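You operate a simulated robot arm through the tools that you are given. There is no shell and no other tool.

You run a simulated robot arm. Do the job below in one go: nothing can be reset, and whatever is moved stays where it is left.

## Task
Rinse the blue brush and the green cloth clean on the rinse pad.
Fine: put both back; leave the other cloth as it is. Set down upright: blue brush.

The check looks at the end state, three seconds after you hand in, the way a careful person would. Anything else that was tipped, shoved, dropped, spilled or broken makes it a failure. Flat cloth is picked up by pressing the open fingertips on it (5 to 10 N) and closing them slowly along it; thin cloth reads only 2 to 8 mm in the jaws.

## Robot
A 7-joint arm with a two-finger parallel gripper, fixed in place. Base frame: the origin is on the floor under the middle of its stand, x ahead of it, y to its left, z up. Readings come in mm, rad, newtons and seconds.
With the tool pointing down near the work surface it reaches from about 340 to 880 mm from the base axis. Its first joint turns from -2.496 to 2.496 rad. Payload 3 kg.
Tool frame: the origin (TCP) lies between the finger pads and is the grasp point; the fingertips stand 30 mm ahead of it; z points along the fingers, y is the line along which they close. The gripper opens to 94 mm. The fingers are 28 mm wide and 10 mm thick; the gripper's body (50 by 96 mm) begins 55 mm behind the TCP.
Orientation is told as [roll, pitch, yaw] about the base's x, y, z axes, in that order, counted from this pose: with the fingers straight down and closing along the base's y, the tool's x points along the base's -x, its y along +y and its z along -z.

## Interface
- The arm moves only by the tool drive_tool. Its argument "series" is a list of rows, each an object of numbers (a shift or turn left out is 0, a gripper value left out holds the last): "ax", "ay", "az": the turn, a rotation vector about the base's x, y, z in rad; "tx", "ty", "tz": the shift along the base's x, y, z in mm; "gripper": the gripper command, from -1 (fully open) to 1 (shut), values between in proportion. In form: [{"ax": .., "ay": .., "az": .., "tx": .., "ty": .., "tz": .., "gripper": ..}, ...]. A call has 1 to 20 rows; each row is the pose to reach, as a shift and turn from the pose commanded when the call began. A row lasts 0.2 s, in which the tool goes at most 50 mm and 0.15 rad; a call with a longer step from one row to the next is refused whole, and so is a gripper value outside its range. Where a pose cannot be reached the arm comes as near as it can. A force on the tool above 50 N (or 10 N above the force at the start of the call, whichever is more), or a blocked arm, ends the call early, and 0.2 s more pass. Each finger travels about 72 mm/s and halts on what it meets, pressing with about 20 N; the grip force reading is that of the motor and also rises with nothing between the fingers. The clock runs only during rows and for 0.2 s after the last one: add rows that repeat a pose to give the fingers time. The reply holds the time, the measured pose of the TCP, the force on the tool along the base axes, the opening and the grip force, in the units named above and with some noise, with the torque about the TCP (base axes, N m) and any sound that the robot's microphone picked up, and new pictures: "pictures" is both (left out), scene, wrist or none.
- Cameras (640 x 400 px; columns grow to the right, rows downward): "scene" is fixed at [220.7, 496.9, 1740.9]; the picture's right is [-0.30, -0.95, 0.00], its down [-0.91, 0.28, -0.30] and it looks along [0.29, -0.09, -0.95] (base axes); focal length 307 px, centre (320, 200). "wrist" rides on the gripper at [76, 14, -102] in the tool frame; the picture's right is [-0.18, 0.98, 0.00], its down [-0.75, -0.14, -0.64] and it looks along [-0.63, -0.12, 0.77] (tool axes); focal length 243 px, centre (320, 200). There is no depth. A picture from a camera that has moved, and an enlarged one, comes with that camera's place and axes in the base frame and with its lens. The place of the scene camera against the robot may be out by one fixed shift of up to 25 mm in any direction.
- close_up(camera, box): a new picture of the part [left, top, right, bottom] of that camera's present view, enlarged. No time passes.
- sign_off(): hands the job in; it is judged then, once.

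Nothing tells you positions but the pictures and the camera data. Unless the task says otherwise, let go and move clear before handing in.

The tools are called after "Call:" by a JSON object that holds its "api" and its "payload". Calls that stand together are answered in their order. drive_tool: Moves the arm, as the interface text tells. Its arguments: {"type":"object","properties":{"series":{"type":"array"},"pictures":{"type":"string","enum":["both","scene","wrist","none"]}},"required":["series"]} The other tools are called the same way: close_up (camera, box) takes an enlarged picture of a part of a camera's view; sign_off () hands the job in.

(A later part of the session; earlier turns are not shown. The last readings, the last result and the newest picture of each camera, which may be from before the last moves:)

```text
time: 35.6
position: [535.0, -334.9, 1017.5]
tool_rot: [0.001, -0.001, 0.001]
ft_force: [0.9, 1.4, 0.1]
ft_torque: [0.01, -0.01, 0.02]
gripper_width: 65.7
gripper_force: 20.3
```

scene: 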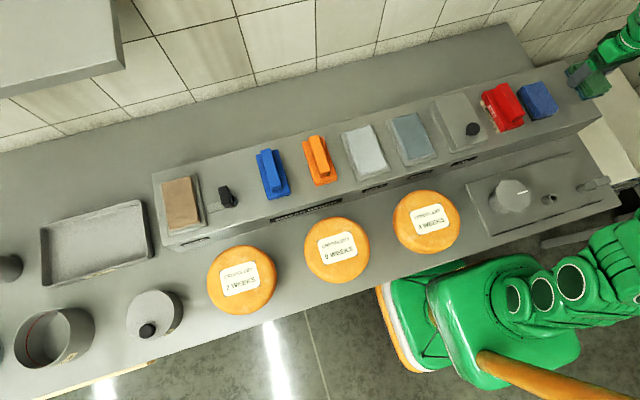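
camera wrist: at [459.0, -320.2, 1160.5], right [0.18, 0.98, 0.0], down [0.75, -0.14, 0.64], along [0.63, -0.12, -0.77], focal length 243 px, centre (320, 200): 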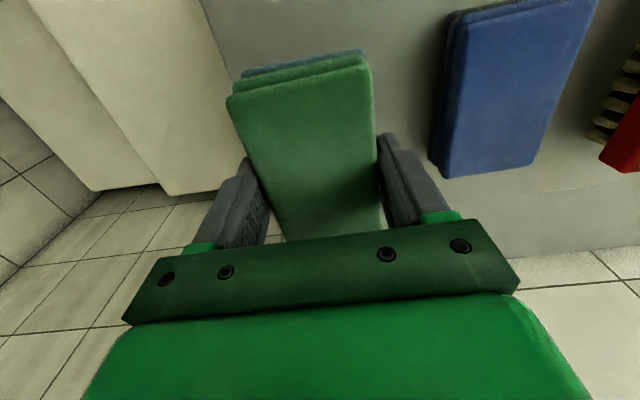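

Call:
{"api": "drive_tool", "payload": {"series": [{"tz": -1}, {"tz": -1}], "pictures": "none"}}

Call:
{"api": "drive_tool", "payload": {"series": [{"tz": -0.7}, {"tz": -0.7}], "pictures": "wrist"}}

```text
time: 36.2
position: [536.2, -335.3, 1014.9]
tool_rot: [0.0, -0.002, 0.0]
ft_force: [-0.1, -0.1, -0.2]
ft_torque: [-0.02, 0.04, 0.02]
gripper_width: 65.6
gripper_force: 19.8
```

```text
time: 36.8
position: [535.7, -333.5, 1015.6]
tool_rot: [0.001, -0.002, -0.002]
ft_force: [-0.2, 0.8, -0.9]
ft_torque: [-0.01, -0.01, -0.01]
gripper_width: 65.7
gripper_force: 20.1
camera wrist: at [459.0, -320.2, 1117.7], right [0.18, 0.98, 0.0], down [0.75, -0.14, 0.64], along [0.63, -0.12, -0.77], focal length 243 px, centre (320, 200)
```

wrist: 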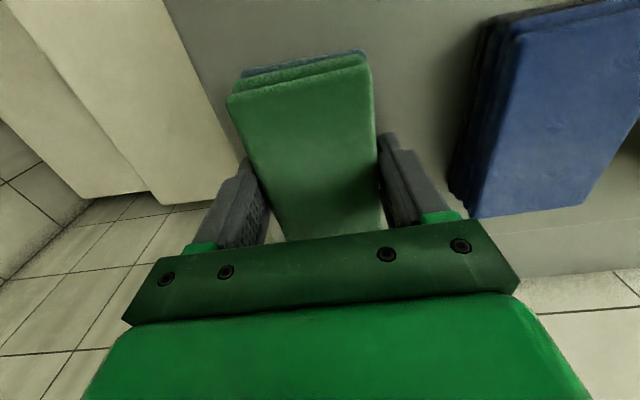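

Call:
{"api": "drive_tool", "payload": {"series": [{"tz": -0.7}, {"tz": -0.7}], "pictures": "none"}}

Call:
{"api": "drive_tool", "payload": {"series": [{"tz": -0.7}, {"tz": -0.7}], "pictures": "none"}}

```text
time: 37.4
position: [536.1, -334.4, 1014.0]
tool_rot: [0.0, 0.001, -0.001]
ft_force: [0.1, -0.7, 0.7]
ft_torque: [-0.01, 0.01, 0.01]
gripper_width: 65.7
gripper_force: 19.9
```

```text
time: 38.0
position: [536.5, -333.8, 1015.2]
tool_rot: [0.001, 0.0, -0.001]
ft_force: [0.0, 0.0, 0.1]
ft_torque: [-0.02, -0.01, 0.01]
gripper_width: 65.7
gripper_force: 19.9
```

Call:
{"api": "drive_tool", "payload": {"series": [{"tz": -0.7}, {"tz": -0.7}], "pictures": "none"}}

Call:
{"api": "drive_tool", "payload": {"series": [{"tz": -0.6}, {"tz": -0.6}], "pictures": "none"}}

```text
time: 38.6
position: [535.7, -335.2, 1012.5]
tool_rot: [0.001, 0.001, -0.001]
ft_force: [1.1, -1.3, 8.4]
ft_torque: [0.01, 0.08, 0.02]
gripper_width: 65.5
gripper_force: 20.3
```

```text
time: 39.2
position: [536.0, -333.0, 1012.3]
tool_rot: [-0.002, 0.0, -0.001]
ft_force: [-3.3, -6.2, 16.3]
ft_torque: [-0.12, 0.04, -0.01]
gripper_width: 65.8
gripper_force: 20.3
```

The cloth is seated on the shelf. I'll relax the pressure slightly, open, and lift straight up.

Call:
{"api": "drive_tool", "payload": {"series": [{"tz": 0.6}, {"tz": 0.6, "gripper": -0.45}, {"tz": 0.6, "gripper": -0.6}, {"tz": 0.6, "gripper": -1}, {"tz": 0.6, "gripper": -1}, {"tz": 0.6, "gripper": -1}], "pictures": "wrist"}}

```text
time: 40.6
position: [536.2, -333.8, 1013.1]
tool_rot: [0.0, 0.0, 0.001]
ft_force: [0.5, -0.6, -0.1]
ft_torque: [-0.01, -0.02, -0.02]
gripper_width: 94.2
gripper_force: 0.0
camera wrist: at [459.7, -319.2, 1115.7], right [0.18, 0.98, 0.0], down [0.75, -0.14, 0.64], along [0.63, -0.12, -0.77], focal length 243 px, centre (320, 200)
```

wrist: 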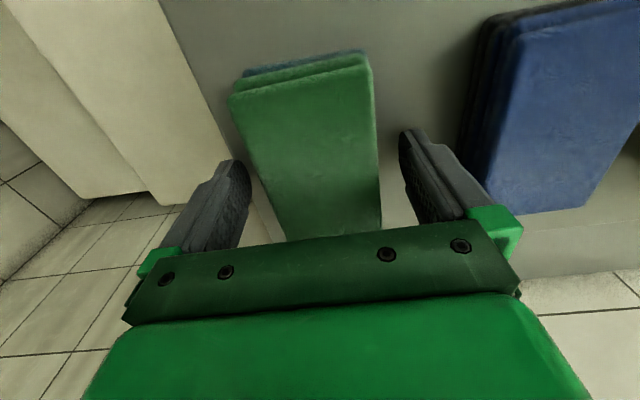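

The cloth is released and sits flat. Rising clear and heading toward the blue brush.

Call:
{"api": "drive_tool", "payload": {"series": [{"tz": 30}, {"tz": 70}, {"tz": 110}, {"tz": 127, "ty": 20}, {"tz": 127, "ty": 60}, {"tz": 127, "ty": 105}, {"tz": 127, "ty": 150}, {"tz": 127, "ty": 195}, {"tz": 127, "ty": 240}, {"tz": 127, "ty": 285}, {"tz": 127, "ty": 330}, {"tz": 127, "ty": 375}, {"tz": 127, "ty": 420}, {"tz": 127, "ty": 465}, {"tz": 127, "ty": 510}, {"tz": 127, "ty": 555}, {"tz": 127, "ty": 600}, {"tz": 127, "ty": 645}, {"tz": 127, "ty": 690}, {"tz": 127, "ty": 690}], "pictures": "both"}}

Call:
{"api": "close_up", "payload": {"camera": "scene", "box": [420, 40, 640, 178]}}

```text
time: 44.8
position: [536.4, 352.1, 1140.3]
tool_rot: [0.001, 0.001, 0.0]
ft_force: [-0.1, -0.5, -0.8]
ft_torque: [0.0, 0.01, -0.02]
gripper_width: 93.8
gripper_force: 0.1
camera wrist: at [458.7, 367.0, 1241.9], right [0.18, 0.98, 0.0], down [0.75, -0.14, 0.64], along [0.63, -0.12, -0.77], focal length 243 px, centre (320, 200)
```

scene: 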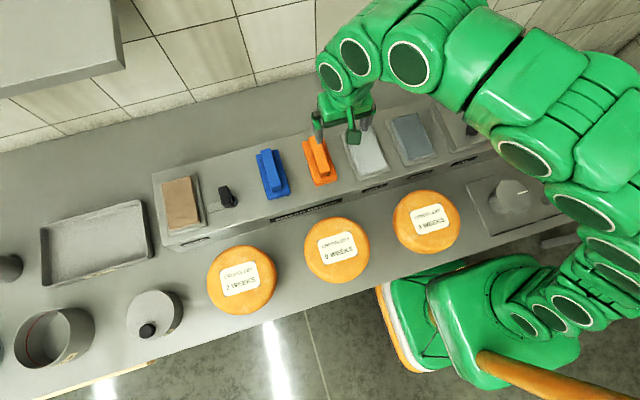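
wrist: 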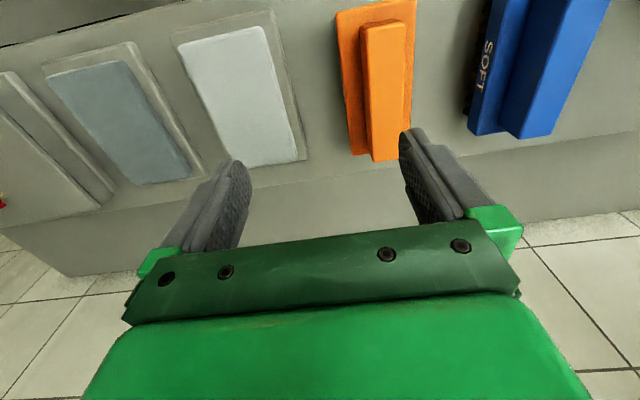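

```text
2.90 times, centred on (530, 109) of scene
camera zoom: at [220.7, 496.9, 1740.9], right [-0.3, -0.95, 0.0], down [-0.91, 0.28, -0.3], along [0.29, -0.09, -0.95], focal length 890 px, centre (-289, 464)
```

zoom: 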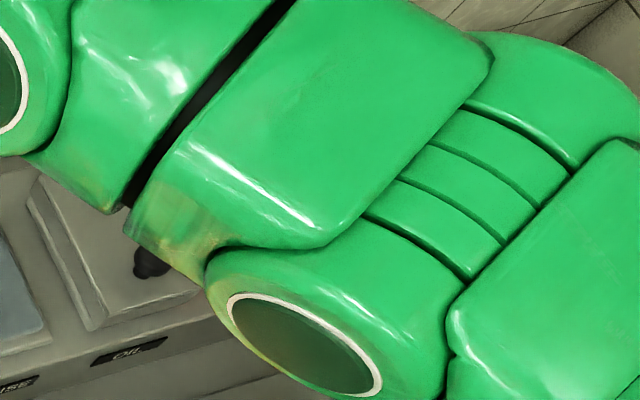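

Continuing to above the blue brush.

Call:
{"api": "drive_tool", "payload": {"series": [{"ty": 45}, {"ty": 90, "tx": -3}, {"ty": 135, "tx": -6}, {"ty": 170, "tx": -6}, {"ty": 170, "tx": -6, "tz": -25}, {"ty": 170, "tx": -6, "tz": -35}, {"ty": 170, "tx": -6, "tz": -35}], "pictures": "both"}}

Call:
{"api": "close_up", "payload": {"camera": "wrist", "box": [200, 0, 440, 240]}}

Call:
{"api": "close_up", "payload": {"camera": "scene", "box": [210, 110, 350, 220]}}

```text
time: 46.4
position: [529.1, 524.4, 1103.8]
tool_rot: [-0.001, 0.001, 0.0]
ft_force: [-0.6, 0.0, -1.0]
ft_torque: [-0.03, 0.0, -0.03]
gripper_width: 94.0
gripper_force: 0.1
camera wrist: at [452.5, 539.3, 1206.8], right [0.18, 0.98, 0.0], down [0.75, -0.14, 0.64], along [0.63, -0.12, -0.77], focal length 243 px, centre (320, 200)
```

scene: 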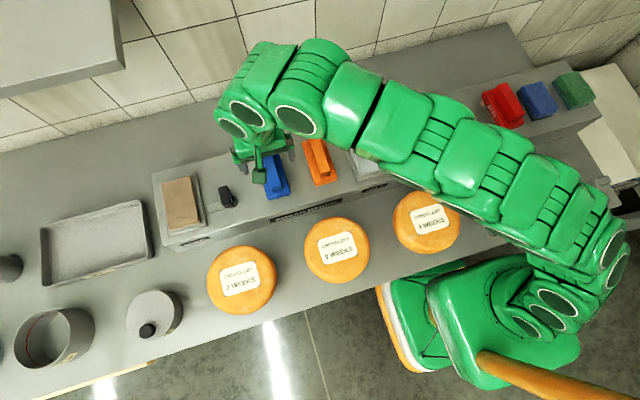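
wrist: 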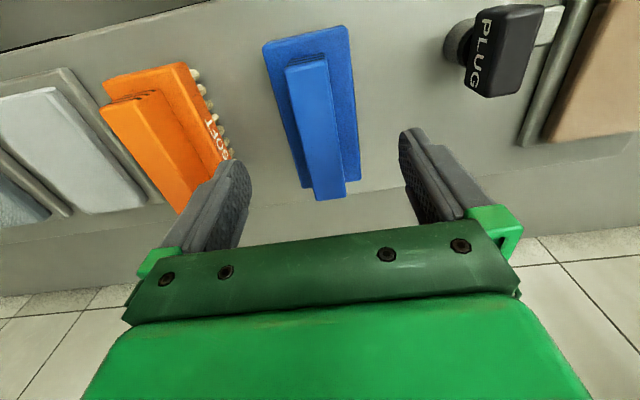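

```text
1.67 times, centred on (320, 120) of wrist
camera zoom: at [452.5, 539.3, 1206.8], right [0.18, 0.98, 0.0], down [0.75, -0.14, 0.64], along [0.63, -0.12, -0.77], focal length 404 px, centre (320, 333)
```

zoom: 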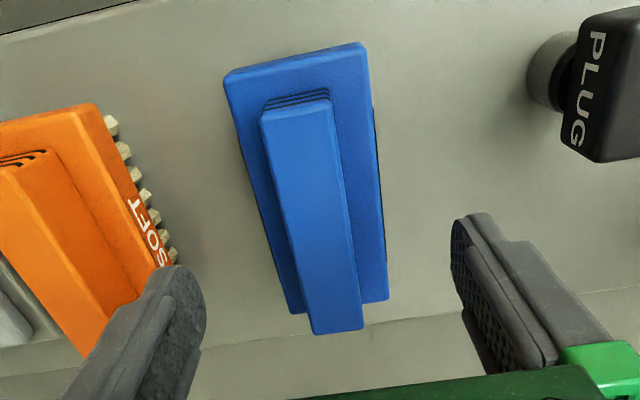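

```text
3.64 times, centred on (280, 165) of scene
camera zoom: at [220.7, 496.9, 1740.9], right [-0.3, -0.95, 0.0], down [-0.91, 0.28, -0.3], along [0.29, -0.09, -0.95], focal length 1117 px, centre (466, 327)
```

zoom: 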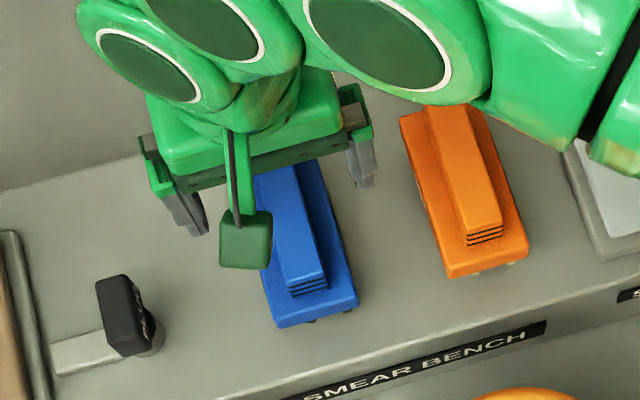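

Fingers are centred over the brush handle (y≈525, x≈531). Descending to grip the handle, tips just above the block.

Call:
{"api": "drive_tool", "payload": {"series": [{"tz": -30}, {"tz": -50}, {"tz": -58}, {"tz": -58}], "pictures": "both"}}

Call:
{"api": "close_up", "payload": {"camera": "scene", "box": [210, 110, 350, 220]}}

```text
time: 47.4
position: [528.8, 525.5, 1046.2]
tool_rot: [0.002, 0.0, 0.0]
ft_force: [-1.3, 1.1, 0.2]
ft_torque: [-0.01, 0.0, 0.02]
gripper_width: 94.0
gripper_force: 0.1
camera wrist: at [453.4, 540.5, 1149.1], right [0.18, 0.98, 0.0], down [0.75, -0.14, 0.64], along [0.63, -0.12, -0.77], focal length 243 px, centre (320, 200)
```

scene: 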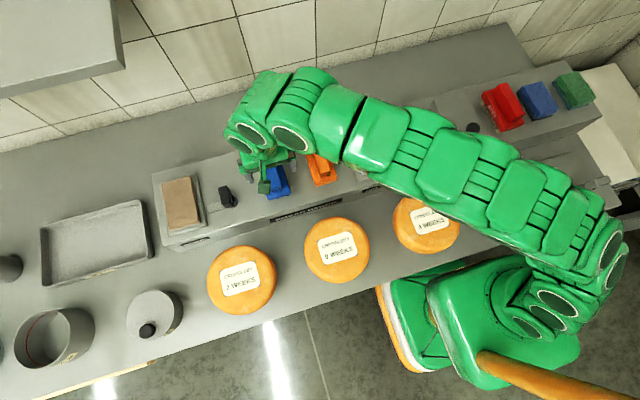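
wrist: 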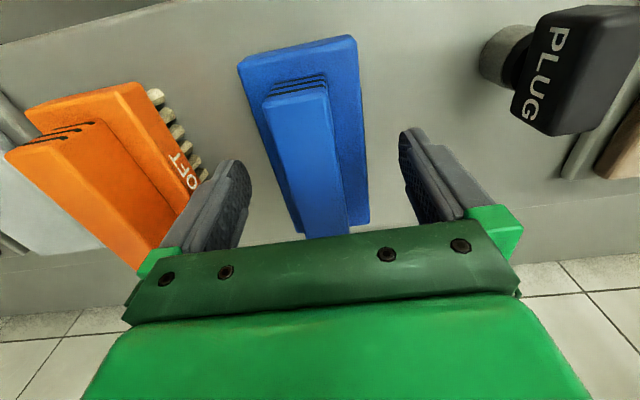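

```text
3.64 times, centred on (280, 165) of scene
camera zoom: at [220.7, 496.9, 1740.9], right [-0.3, -0.95, 0.0], down [-0.91, 0.28, -0.3], along [0.29, -0.09, -0.95], focal length 1117 px, centre (466, 327)
```

zoom: 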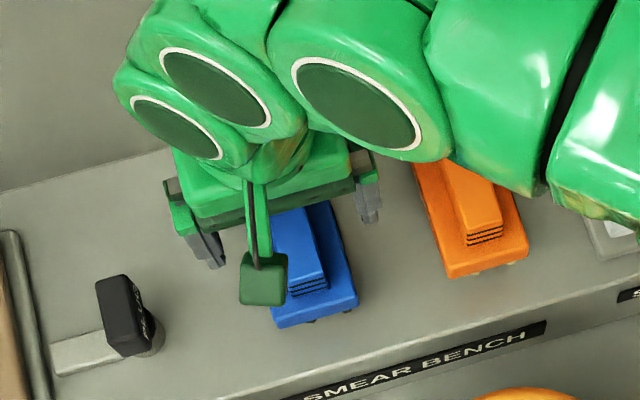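

Clear on both sides. Closing on the handle.

Call:
{"api": "drive_tool", "payload": {"series": [{"gripper": -0.6}, {"gripper": -0.2}, {"gripper": 0.1}, {"gripper": 0.3}, {"gripper": 0.4}, {"gripper": 0.48}, {"gripper": 0.56}, {"gripper": 0.65}, {"gripper": 0.65}], "pictures": "wrist"}}

```text
time: 49.4
position: [530.0, 526.2, 1046.9]
tool_rot: [0.0, -0.001, 0.0]
ft_force: [-0.4, 0.1, -0.5]
ft_torque: [0.01, 0.0, -0.03]
gripper_width: 57.7
gripper_force: 20.3
camera wrist: at [453.4, 540.5, 1149.2], right [0.18, 0.98, 0.0], down [0.75, -0.14, 0.64], along [0.63, -0.12, -0.77], focal length 243 px, centre (320, 200)
```

wrist: 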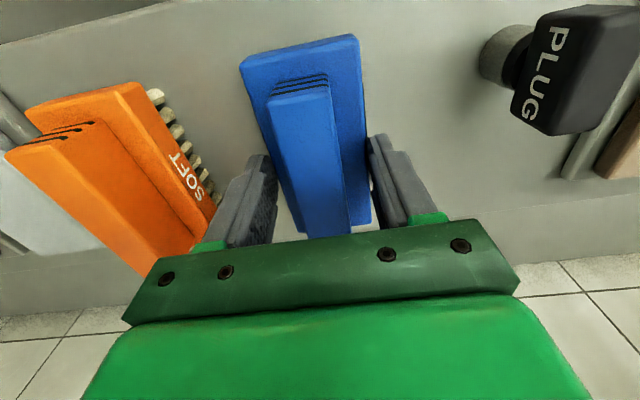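

The fingers stopped at 57.7 mm — that is the brush's block, not the narrower handle, so the tips are lower relative to the block than I estimated. Let me look closely.

Call:
{"api": "close_up", "payload": {"camera": "wrist", "box": [200, 20, 460, 250]}}

Call:
{"api": "close_up", "payload": {"camera": "scene", "box": [220, 130, 320, 210]}}

```text
1.74 times, centred on (330, 135) of wrist
camera zoom: at [453.4, 540.5, 1149.2], right [0.18, 0.98, 0.0], down [0.75, -0.14, 0.64], along [0.63, -0.12, -0.77], focal length 422 px, centre (303, 313)
```

zoom: 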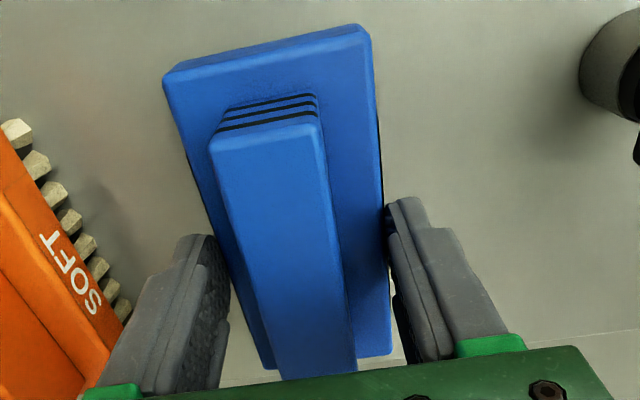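

```text
5.00 times, centred on (270, 170) of scene
camera zoom: at [220.7, 496.9, 1740.9], right [-0.3, -0.95, 0.0], down [-0.91, 0.28, -0.3], along [0.29, -0.09, -0.95], focal length 1536 px, centre (570, 350)
```

zoom: 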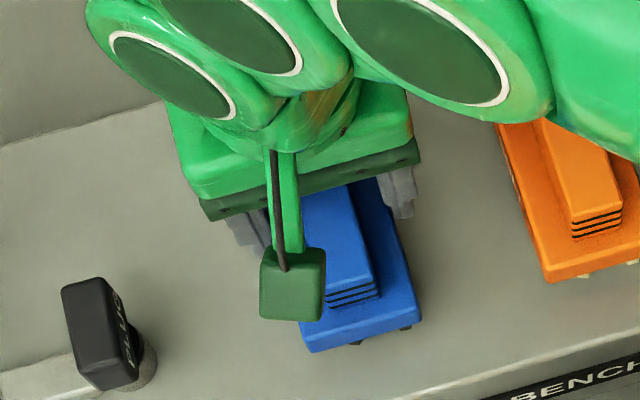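

The tips are indeed pinching the block's edge. I'll open, rise 11 mm and close on the handle itself.

Call:
{"api": "drive_tool", "payload": {"series": [{"gripper": -0.5}, {"gripper": -0.7}, {"gripper": -0.7, "tz": 6}, {"gripper": -0.7, "tz": 11}, {"gripper": -0.7, "tz": 11}, {"gripper": -0.3, "tz": 11}, {"gripper": 0.0, "tz": 11}, {"gripper": 0.2, "tz": 11}, {"gripper": 0.35, "tz": 11}, {"gripper": 0.45, "tz": 11}, {"gripper": 0.55, "tz": 11}, {"gripper": 0.65, "tz": 11}, {"gripper": 0.65, "tz": 11}], "pictures": "wrist"}}

Call:
{"api": "close_up", "payload": {"camera": "wrist", "box": [200, 20, 460, 250]}}

```text
time: 52.2
position: [530.4, 524.5, 1057.4]
tool_rot: [-0.001, 0.002, 0.0]
ft_force: [0.5, 0.8, 0.2]
ft_torque: [-0.02, 0.05, 0.0]
gripper_width: 29.7
gripper_force: 19.3
camera wrist: at [453.8, 539.7, 1160.5], right [0.18, 0.98, 0.0], down [0.75, -0.14, 0.64], along [0.63, -0.12, -0.77], focal length 243 px, centre (320, 200)
```

wrist: 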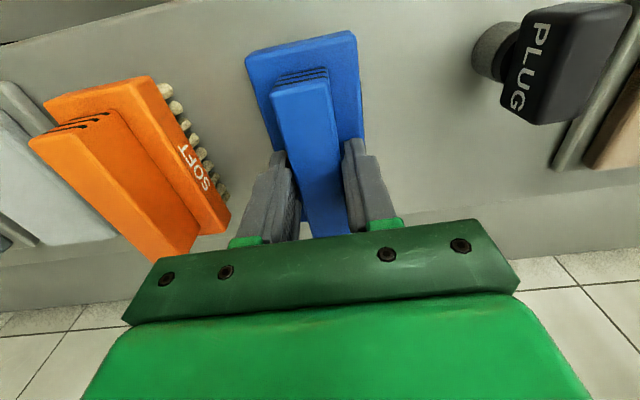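

```text
1.74 times, centred on (330, 135) of wrist
camera zoom: at [453.8, 539.7, 1160.5], right [0.18, 0.98, 0.0], down [0.75, -0.14, 0.64], along [0.63, -0.12, -0.77], focal length 422 px, centre (303, 313)
```

zoom: 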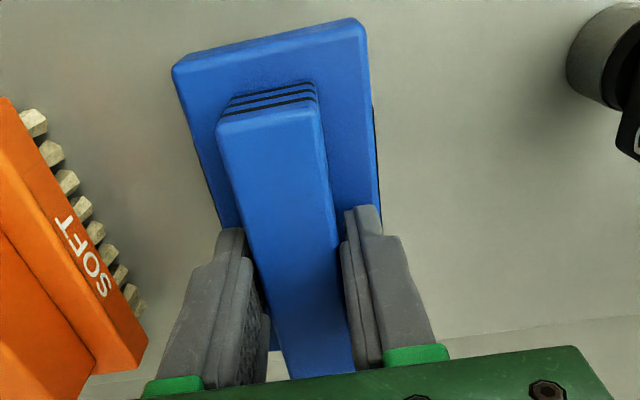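

Now holding the handle (29.7 mm, ~20 N). Lifting gently to check the grip.

Call:
{"api": "drive_tool", "payload": {"series": [{"tz": 4, "gripper": 0.8}, {"tz": 10}, {"tz": 20}, {"tz": 20}], "pictures": "both"}}

Call:
{"api": "close_up", "payload": {"camera": "wrist", "box": [200, 20, 460, 250]}}

Call:
{"api": "close_up", "payload": {"camera": "scene", "box": [220, 120, 320, 210]}}

```text
time: 53.2
position: [531.1, 526.1, 1075.9]
tool_rot: [-0.003, 0.002, -0.001]
ft_force: [-0.3, 0.4, -2.1]
ft_torque: [-0.01, 0.0, 0.0]
gripper_width: 30.0
gripper_force: 19.7
camera wrist: at [453.9, 540.6, 1179.1], right [0.18, 0.98, 0.0], down [0.75, -0.14, 0.64], along [0.63, -0.12, -0.77], focal length 243 px, centre (320, 200)
```

scene: 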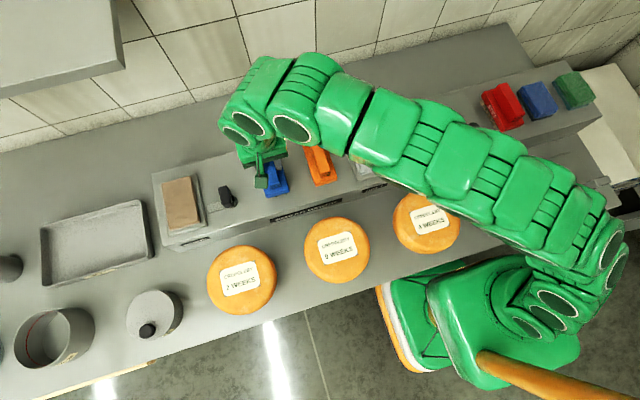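
wrist: 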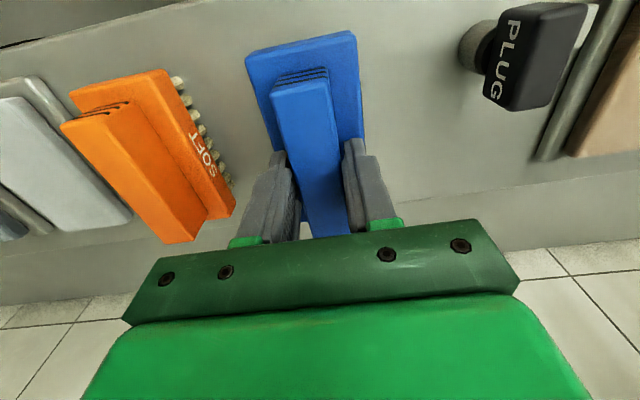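

```text
1.74 times, centred on (330, 135) of wrist
camera zoom: at [453.9, 540.6, 1179.1], right [0.18, 0.98, 0.0], down [0.75, -0.14, 0.64], along [0.63, -0.12, -0.77], focal length 422 px, centre (303, 313)
```

zoom: 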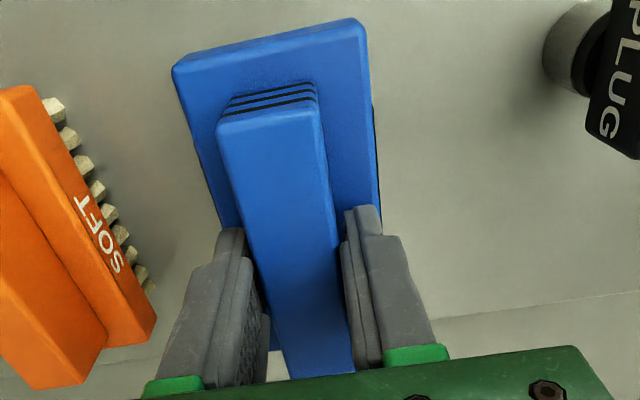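

```text
4.44 times, centred on (270, 165) of scene
camera zoom: at [220.7, 496.9, 1740.9], right [-0.3, -0.95, 0.0], down [-0.91, 0.28, -0.3], along [0.29, -0.09, -0.95], focal length 1365 px, centre (542, 356)
```

zoom: 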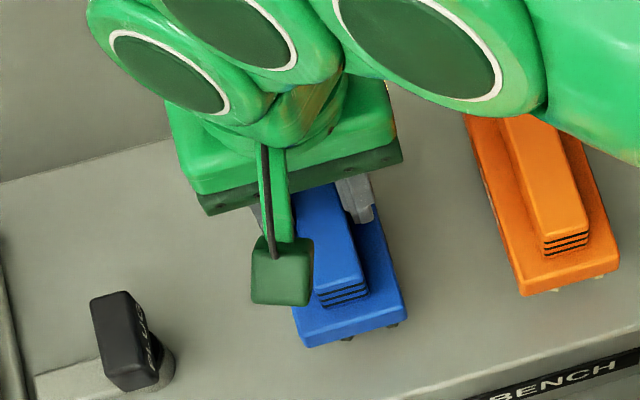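

The brush is held upright and square. I'll raise it well above the orange brush and carry it to the rinse pad.

Call:
{"api": "drive_tool", "payload": {"series": [{"tz": 35}, {"tz": 75}, {"tz": 112}, {"tz": 117, "ty": -20}, {"tz": 117, "ty": -60}, {"tz": 117, "ty": -105}, {"tz": 117, "ty": -150}, {"tz": 117, "ty": -195}, {"tz": 117, "ty": -240}, {"tz": 117, "ty": -285}, {"tz": 117, "ty": -330}, {"tz": 110, "ty": -365}, {"tz": 90, "ty": -377}, {"tz": 55, "ty": -377}, {"tz": 30, "ty": -377}, {"tz": 30, "ty": -377}], "pictures": "both"}}

Call:
{"api": "close_up", "payload": {"camera": "wrist", "box": [200, 0, 460, 230]}}

Call:
{"api": "close_up", "payload": {"camera": "scene", "box": [340, 80, 500, 180]}}

```text
time: 56.6
position: [528.8, 149.3, 1107.1]
tool_rot: [-0.002, 0.0, 0.0]
ft_force: [0.1, -0.4, -2.4]
ft_torque: [0.03, 0.0, -0.01]
gripper_width: 29.9
gripper_force: 20.1
camera wrist: at [452.7, 162.9, 1209.0], right [0.18, 0.98, 0.0], down [0.75, -0.14, 0.64], along [0.63, -0.12, -0.77], focal length 243 px, centre (320, 200)
```

scene: 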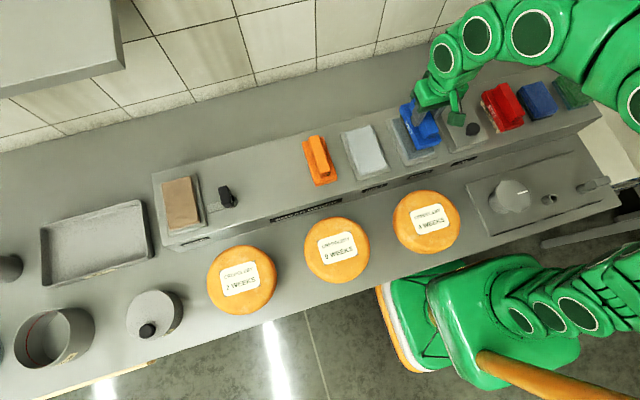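
wrist: 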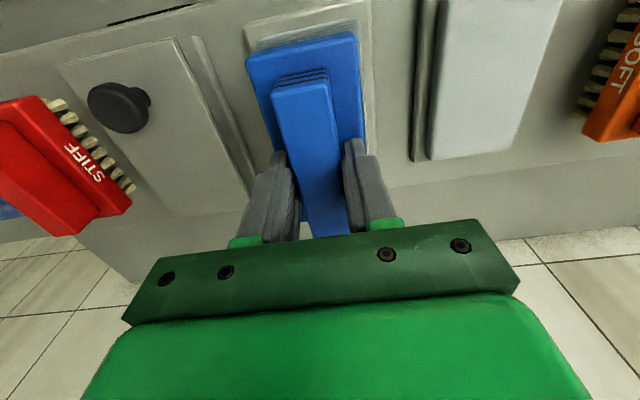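

```text
1.74 times, centred on (330, 115) of wrist
camera zoom: at [452.7, 162.9, 1209.0], right [0.18, 0.98, 0.0], down [0.75, -0.14, 0.64], along [0.63, -0.12, -0.77], focal length 422 px, centre (303, 348)
```

zoom: 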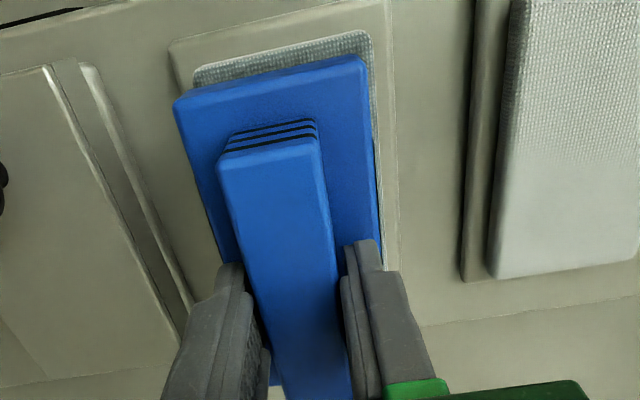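

```text
4.00 times, centred on (420, 130) of scene
camera zoom: at [220.7, 496.9, 1740.9], right [-0.3, -0.95, 0.0], down [-0.91, 0.28, -0.3], along [0.29, -0.09, -0.95], focal length 1228 px, centre (-80, 480)
```

zoom: 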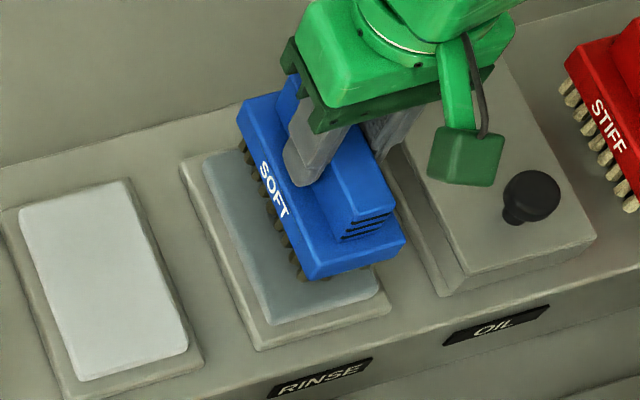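

The brush is centred above the pad with dark bristle tips visible. Lowering in small steps.

Call:
{"api": "drive_tool", "payload": {"series": [{"tz": -8}, {"tz": -15}, {"tz": -15}], "pictures": "none"}}

Call:
{"api": "drive_tool", "payload": {"series": [{"tz": -1}, {"tz": -2}, {"tz": -2}], "pictures": "none"}}

Call:
{"api": "drive_tool", "payload": {"series": [{"tz": -1}, {"tz": -1}], "pictures": "none"}}

```text
time: 57.4
position: [529.8, 148.9, 1091.8]
tool_rot: [-0.001, 0.0, 0.001]
ft_force: [-0.1, 1.0, -1.1]
ft_torque: [-0.01, 0.01, -0.03]
gripper_width: 29.9
gripper_force: 20.4
```

```text
time: 58.2
position: [529.2, 148.1, 1090.5]
tool_rot: [0.002, 0.0, -0.001]
ft_force: [0.4, 1.1, -2.0]
ft_torque: [0.04, -0.01, -0.01]
gripper_width: 29.8
gripper_force: 19.7
```

```text
time: 58.8
position: [529.3, 149.1, 1089.2]
tool_rot: [-0.002, 0.0, 0.001]
ft_force: [0.9, 1.0, -2.3]
ft_torque: [-0.02, 0.0, 0.04]
gripper_width: 29.5
gripper_force: 20.2
```

Call:
{"api": "drive_tool", "payload": {"series": [{"tz": -1}, {"tz": -1}], "pictures": "none"}}

Call:
{"api": "drive_tool", "payload": {"series": [{"tz": -1}, {"tz": -1}], "pictures": "none"}}

Call:
{"api": "drive_tool", "payload": {"series": [{"tz": -0.7}, {"tz": -0.7}], "pictures": "none"}}

```text
time: 59.4
position: [529.0, 147.1, 1089.7]
tool_rot: [0.0, 0.0, 0.001]
ft_force: [-0.4, 0.2, -1.0]
ft_torque: [0.01, 0.04, 0.02]
gripper_width: 30.0
gripper_force: 20.1
```

```text
time: 60.0
position: [530.1, 148.2, 1087.4]
tool_rot: [0.0, 0.0, 0.0]
ft_force: [0.1, 0.5, -1.7]
ft_torque: [-0.01, 0.02, 0.0]
gripper_width: 29.5
gripper_force: 19.8
```

```text
time: 60.6
position: [529.7, 147.2, 1086.0]
tool_rot: [0.0, 0.0, -0.002]
ft_force: [0.0, 0.3, -2.2]
ft_torque: [0.0, -0.01, -0.02]
gripper_width: 29.5
gripper_force: 20.2
```

Call:
{"api": "drive_tool", "payload": {"series": [{"tz": -0.7}, {"tz": -0.7}], "pictures": "none"}}

Call:
{"api": "drive_tool", "payload": {"series": [{"tz": -0.7}, {"tz": -0.7}], "pictures": "none"}}

Call:
{"api": "drive_tool", "payload": {"series": [{"tz": -0.7}, {"tz": -0.7}], "pictures": "wrist"}}

```text
time: 61.2
position: [529.6, 148.3, 1086.2]
tool_rot: [0.0, -0.001, 0.0]
ft_force: [-4.2, 1.4, 9.4]
ft_torque: [-0.12, 0.18, -0.02]
gripper_width: 29.8
gripper_force: 19.8
```

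```text
time: 61.8
position: [530.0, 148.7, 1085.2]
tool_rot: [0.001, -0.002, 0.0]
ft_force: [-8.1, 3.4, 28.7]
ft_torque: [0.02, 0.19, 0.0]
gripper_width: 29.8
gripper_force: 19.8
```

```text
time: 62.4
position: [530.2, 147.9, 1083.6]
tool_rot: [-0.001, 0.0, 0.001]
ft_force: [1.6, -0.2, 14.2]
ft_torque: [-0.05, -0.06, -0.03]
gripper_width: 30.3
gripper_force: 20.2
camera wrist: at [453.6, 162.9, 1187.2], right [0.18, 0.98, 0.0], down [0.75, -0.14, 0.64], along [0.63, -0.12, -0.77], focal length 243 px, centre (320, 200)
```

wrist: 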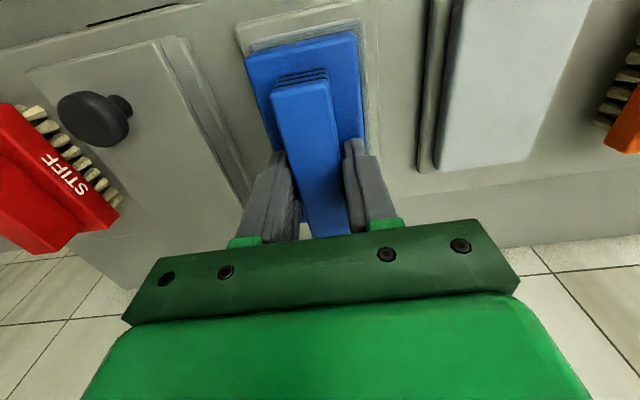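

The bristles are pressed on the pad (~14 N). A few gentle strokes.

Call:
{"api": "drive_tool", "payload": {"series": [{"tz": 0.1, "tx": 4}, {"tz": 0.1, "tx": 10}, {"tz": 0.1, "tx": 4}, {"tz": 0.1, "tx": -4}, {"tz": 0.1, "tx": -10}, {"tz": 0.1, "tx": -4}, {"tz": 0.1, "tx": 4}, {"tz": 0.1, "tx": 10}, {"tz": 0.1, "tx": 4}, {"tz": 0.1, "tx": -4}, {"tz": 0.1, "tx": -10}, {"tz": 0.1, "tx": -4}, {"tz": 0.1, "tx": 0}, {"tz": 0.1, "tx": 0}], "pictures": "both"}}

Call:
{"api": "close_up", "payload": {"camera": "scene", "box": [370, 90, 450, 170]}}

Call:
{"api": "close_up", "payload": {"camera": "wrist", "box": [200, 0, 460, 230]}}

```text
time: 65.4
position: [529.4, 148.7, 1084.9]
tool_rot: [0.0, 0.0, -0.002]
ft_force: [-6.5, 0.7, 13.0]
ft_torque: [0.02, 0.06, 0.01]
gripper_width: 30.4
gripper_force: 20.3
camera wrist: at [453.6, 163.2, 1186.8], right [0.18, 0.98, 0.0], down [0.75, -0.14, 0.64], along [0.63, -0.12, -0.77], focal length 243 px, centre (320, 200)
```

scene: 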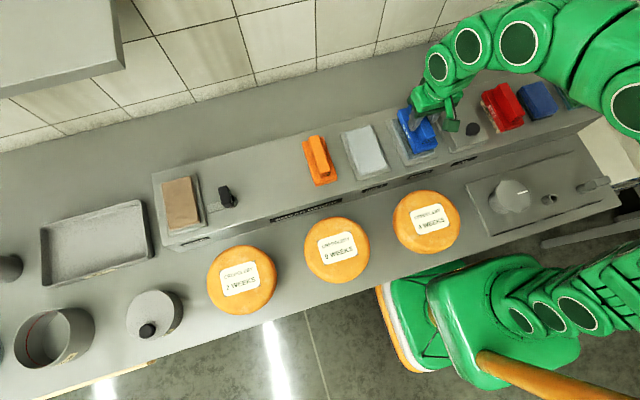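
wrist: 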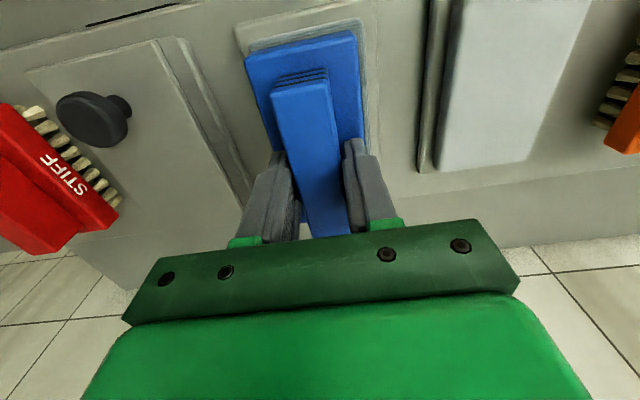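

```text
5.00 times, centred on (410, 130) of scene
camera zoom: at [220.7, 496.9, 1740.9], right [-0.3, -0.95, 0.0], down [-0.91, 0.28, -0.3], along [0.29, -0.09, -0.95], focal length 1536 px, centre (-130, 550)
```

zoom: 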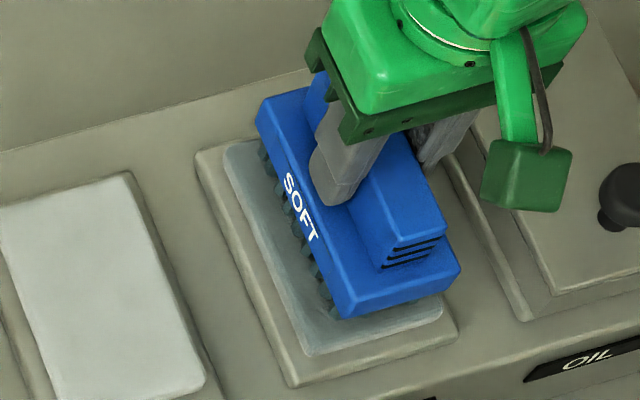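

```text
1.74 times, centred on (330, 115) of wrist
camera zoom: at [453.6, 163.2, 1186.8], right [0.18, 0.98, 0.0], down [0.75, -0.14, 0.64], along [0.63, -0.12, -0.77], focal length 422 px, centre (303, 348)
```

zoom: 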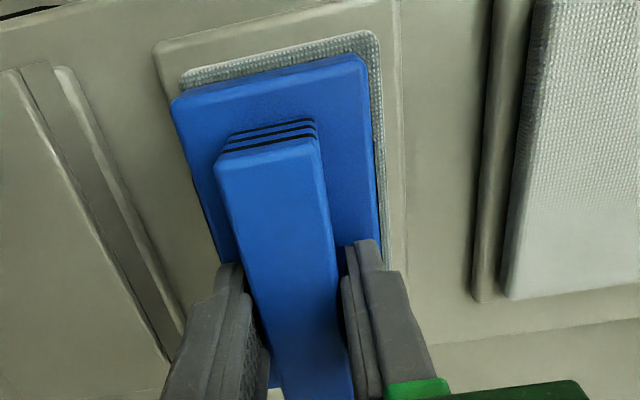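

Now I'll lift to inspect the bristles.

Call:
{"api": "drive_tool", "payload": {"series": [{"tz": 10}, {"tz": 30}, {"tz": 60}, {"tz": 60}], "pictures": "scene"}}

Call:
{"api": "close_up", "payload": {"camera": "scene", "box": [370, 80, 460, 160]}}

```text
time: 66.4
position: [530.6, 149.0, 1145.3]
tool_rot: [0.0, -0.001, 0.0]
ft_force: [0.3, 1.0, -1.1]
ft_torque: [0.01, 0.0, -0.03]
gripper_width: 30.2
gripper_force: 20.0
```

scene: 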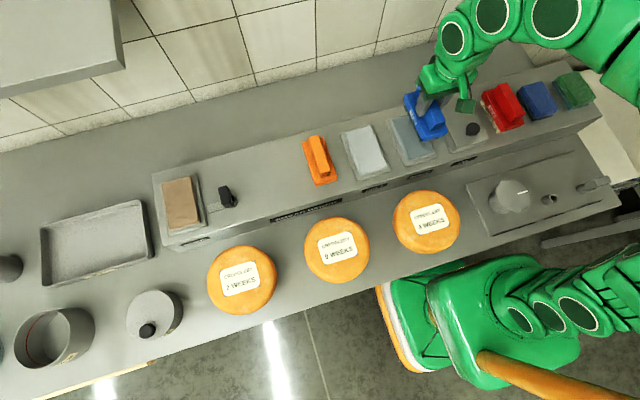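

```text
5.00 times, centred on (415, 120) of scene
camera zoom: at [220.7, 496.9, 1740.9], right [-0.3, -0.95, 0.0], down [-0.91, 0.28, -0.3], along [0.29, -0.09, -0.95], focal length 1536 px, centre (-155, 600)
```

zoom: 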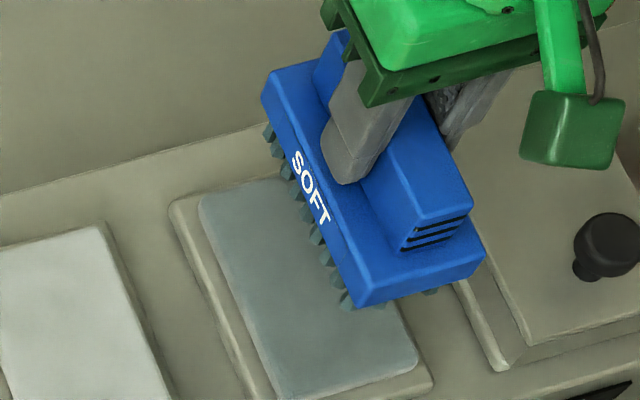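

The bristles now carry the rinse colour. Carrying the brush back, high over the white pad and the orange brush.

Call:
{"api": "drive_tool", "payload": {"series": [{"tz": 30}, {"tz": 48, "ty": 20}, {"tz": 50, "ty": 60}, {"tz": 50, "ty": 105}, {"tz": 50, "ty": 150}, {"tz": 50, "ty": 195}, {"tz": 50, "ty": 240}, {"tz": 50, "ty": 285}, {"tz": 50, "ty": 330}, {"tz": 45, "ty": 365}, {"tz": 20, "ty": 376.5}, {"tz": -25, "ty": 376.5}, {"tz": -60, "ty": 376.5}, {"tz": -75, "ty": 376.5}, {"tz": -75, "ty": 376.5}], "pictures": "both"}}

Call:
{"api": "close_up", "payload": {"camera": "wrist", "box": [200, 0, 460, 230]}}

Call:
{"api": "close_up", "payload": {"camera": "scene", "box": [220, 120, 320, 210]}}

```text
time: 69.6
position: [527.7, 523.2, 1067.8]
tool_rot: [-0.001, 0.0, 0.001]
ft_force: [-0.2, -0.1, -2.0]
ft_torque: [0.0, -0.02, -0.04]
gripper_width: 30.3
gripper_force: 20.3
camera wrist: at [452.8, 538.4, 1171.0], right [0.18, 0.98, 0.0], down [0.75, -0.14, 0.64], along [0.63, -0.12, -0.77], focal length 243 px, centre (320, 200)
```

scene: 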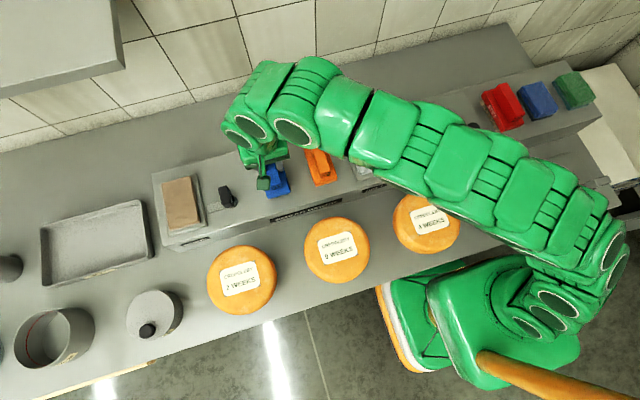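
wrist: 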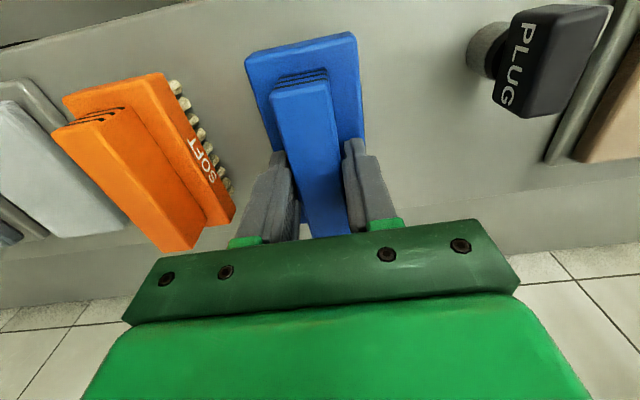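

```text
1.74 times, centred on (330, 115) of wrist
camera zoom: at [452.8, 538.4, 1171.0], right [0.18, 0.98, 0.0], down [0.75, -0.14, 0.64], along [0.63, -0.12, -0.77], focal length 422 px, centre (303, 348)
```

zoom: 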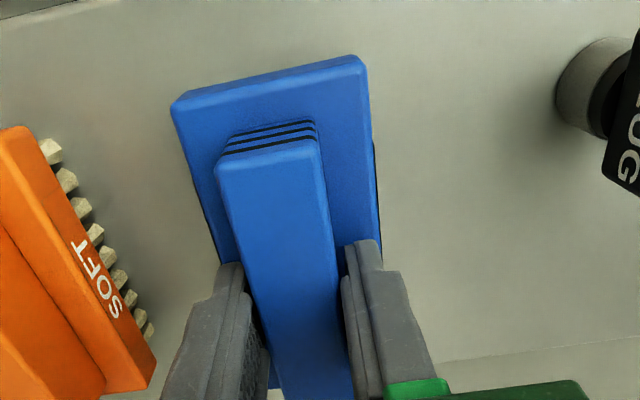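

```text
4.44 times, centred on (270, 165) of scene
camera zoom: at [220.7, 496.9, 1740.9], right [-0.3, -0.95, 0.0], down [-0.91, 0.28, -0.3], along [0.29, -0.09, -0.95], focal length 1365 px, centre (542, 356)
```

zoom: 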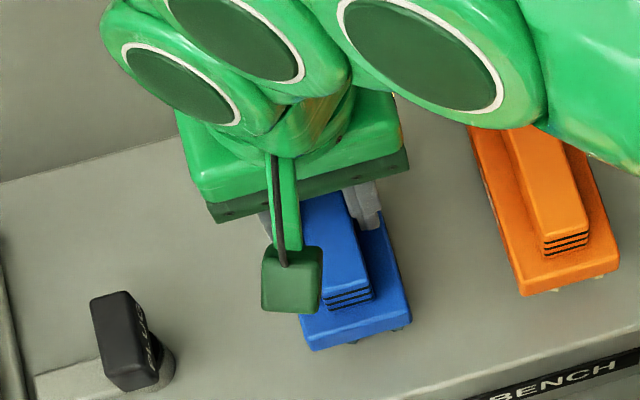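

Over the original spot, about 12 mm above. Lowering in guarded steps.

Call:
{"api": "drive_tool", "payload": {"series": [{"tz": -5}, {"tz": -10}, {"tz": -10}], "pictures": "none"}}

Call:
{"api": "drive_tool", "payload": {"series": [{"tz": -1}, {"tz": -1.5}, {"tz": -1.5}], "pictures": "none"}}

Call:
{"api": "drive_tool", "payload": {"series": [{"tz": -0.8}, {"tz": -0.8}], "pictures": "none"}}

```text
time: 70.4
position: [529.4, 523.0, 1058.9]
tool_rot: [-0.001, 0.001, 0.001]
ft_force: [0.0, 0.0, -2.7]
ft_torque: [-0.02, 0.02, 0.0]
gripper_width: 30.2
gripper_force: 19.2
```

```text
time: 71.2
position: [528.7, 526.3, 1057.7]
tool_rot: [0.0, 0.0, 0.0]
ft_force: [0.0, 0.0, -1.8]
ft_torque: [-0.01, 0.02, 0.01]
gripper_width: 30.2
gripper_force: 20.0
```

```text
time: 71.8
position: [529.3, 526.4, 1057.7]
tool_rot: [-0.001, 0.0, 0.001]
ft_force: [0.1, 0.7, -1.7]
ft_torque: [-0.01, 0.02, 0.0]
gripper_width: 30.3
gripper_force: 20.3
```

Call:
{"api": "drive_tool", "payload": {"series": [{"tz": -0.8}, {"tz": -0.8}], "pictures": "none"}}

Call:
{"api": "drive_tool", "payload": {"series": [{"tz": -0.7}, {"tz": -0.7}], "pictures": "none"}}

Call:
{"api": "drive_tool", "payload": {"series": [{"tz": -0.6}, {"tz": -0.6}], "pictures": "none"}}

```text
time: 72.4
position: [529.3, 526.1, 1055.6]
tool_rot: [0.0, -0.001, 0.001]
ft_force: [1.3, -0.4, -1.4]
ft_torque: [-0.02, 0.0, 0.02]
gripper_width: 30.0
gripper_force: 19.4
```

```text
time: 73.0
position: [529.9, 525.6, 1056.5]
tool_rot: [0.002, 0.0, 0.0]
ft_force: [-1.7, 0.3, 5.1]
ft_torque: [0.02, -0.27, -0.02]
gripper_width: 30.4
gripper_force: 20.2
```

```text
time: 73.6
position: [531.0, 525.0, 1055.8]
tool_rot: [0.0, -0.001, 0.0]
ft_force: [-1.4, 3.8, 8.8]
ft_torque: [0.07, -0.14, 0.04]
gripper_width: 30.0
gripper_force: 20.2
```

Seated on its bristles with ~9 N. Releasing the handle and rising straight up.

Call:
{"api": "drive_tool", "payload": {"series": [{"tz": 0.3, "gripper": 0.3}, {"tz": 0.3, "gripper": 0.2}, {"tz": 0.3, "gripper": 0.0}, {"tz": 0.3, "gripper": -0.3}, {"tz": 0.3, "gripper": -0.3}, {"tz": 20, "gripper": -0.3}, {"tz": 60, "gripper": -0.3}, {"tz": 100, "gripper": -0.5}, {"tz": 125, "gripper": -1}, {"tz": 125, "gripper": -1}], "pictures": "both"}}

Call:
{"api": "close_up", "payload": {"camera": "wrist", "box": [200, 0, 460, 200]}}

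Call:
{"api": "close_up", "payload": {"camera": "scene", "box": [200, 110, 360, 220]}}

```text
time: 75.8
position: [530.3, 524.0, 1177.9]
tool_rot: [0.001, 0.0, -0.002]
ft_force: [0.0, -0.1, -0.2]
ft_torque: [0.05, 0.0, 0.03]
gripper_width: 93.7
gripper_force: 0.0
camera wrist: at [454.0, 538.8, 1281.8], right [0.18, 0.98, 0.0], down [0.75, -0.14, 0.64], along [0.63, -0.12, -0.77], focal length 243 px, centre (320, 200)
```

scene: 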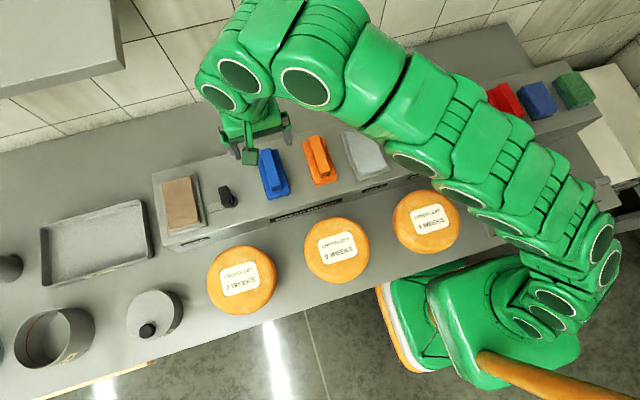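
wrist: 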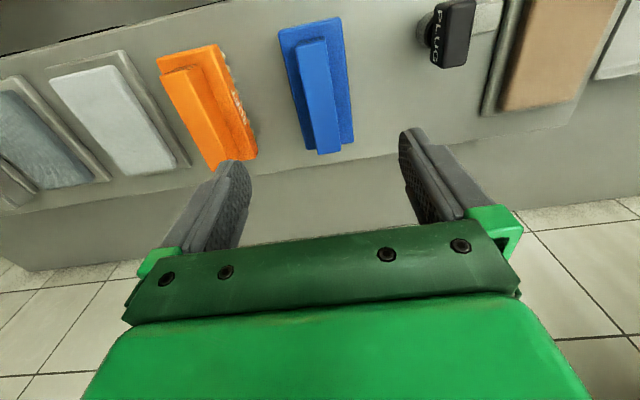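

```text
2.00 times, centred on (330, 100) of wrist
camera zoom: at [454.0, 538.8, 1281.8], right [0.18, 0.98, 0.0], down [0.75, -0.14, 0.64], along [0.63, -0.12, -0.77], focal length 485 px, centre (300, 400)
```

zoom: 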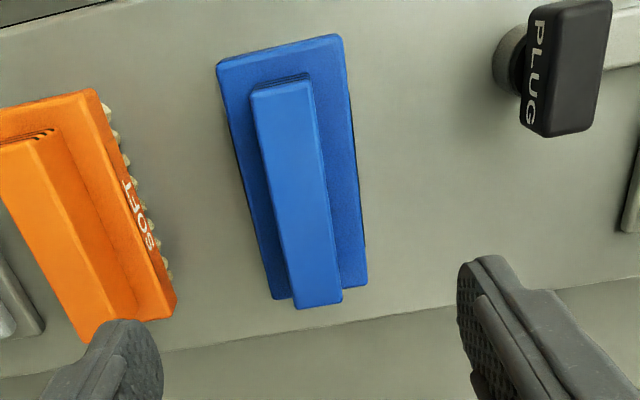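

```text
3.64 times, centred on (280, 165) of scene
camera zoom: at [220.7, 496.9, 1740.9], right [-0.3, -0.95, 0.0], down [-0.91, 0.28, -0.3], along [0.29, -0.09, -0.95], focal length 1117 px, centre (466, 327)
```

zoom: 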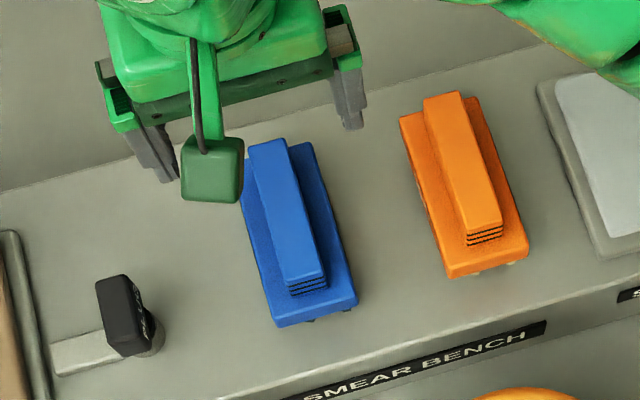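

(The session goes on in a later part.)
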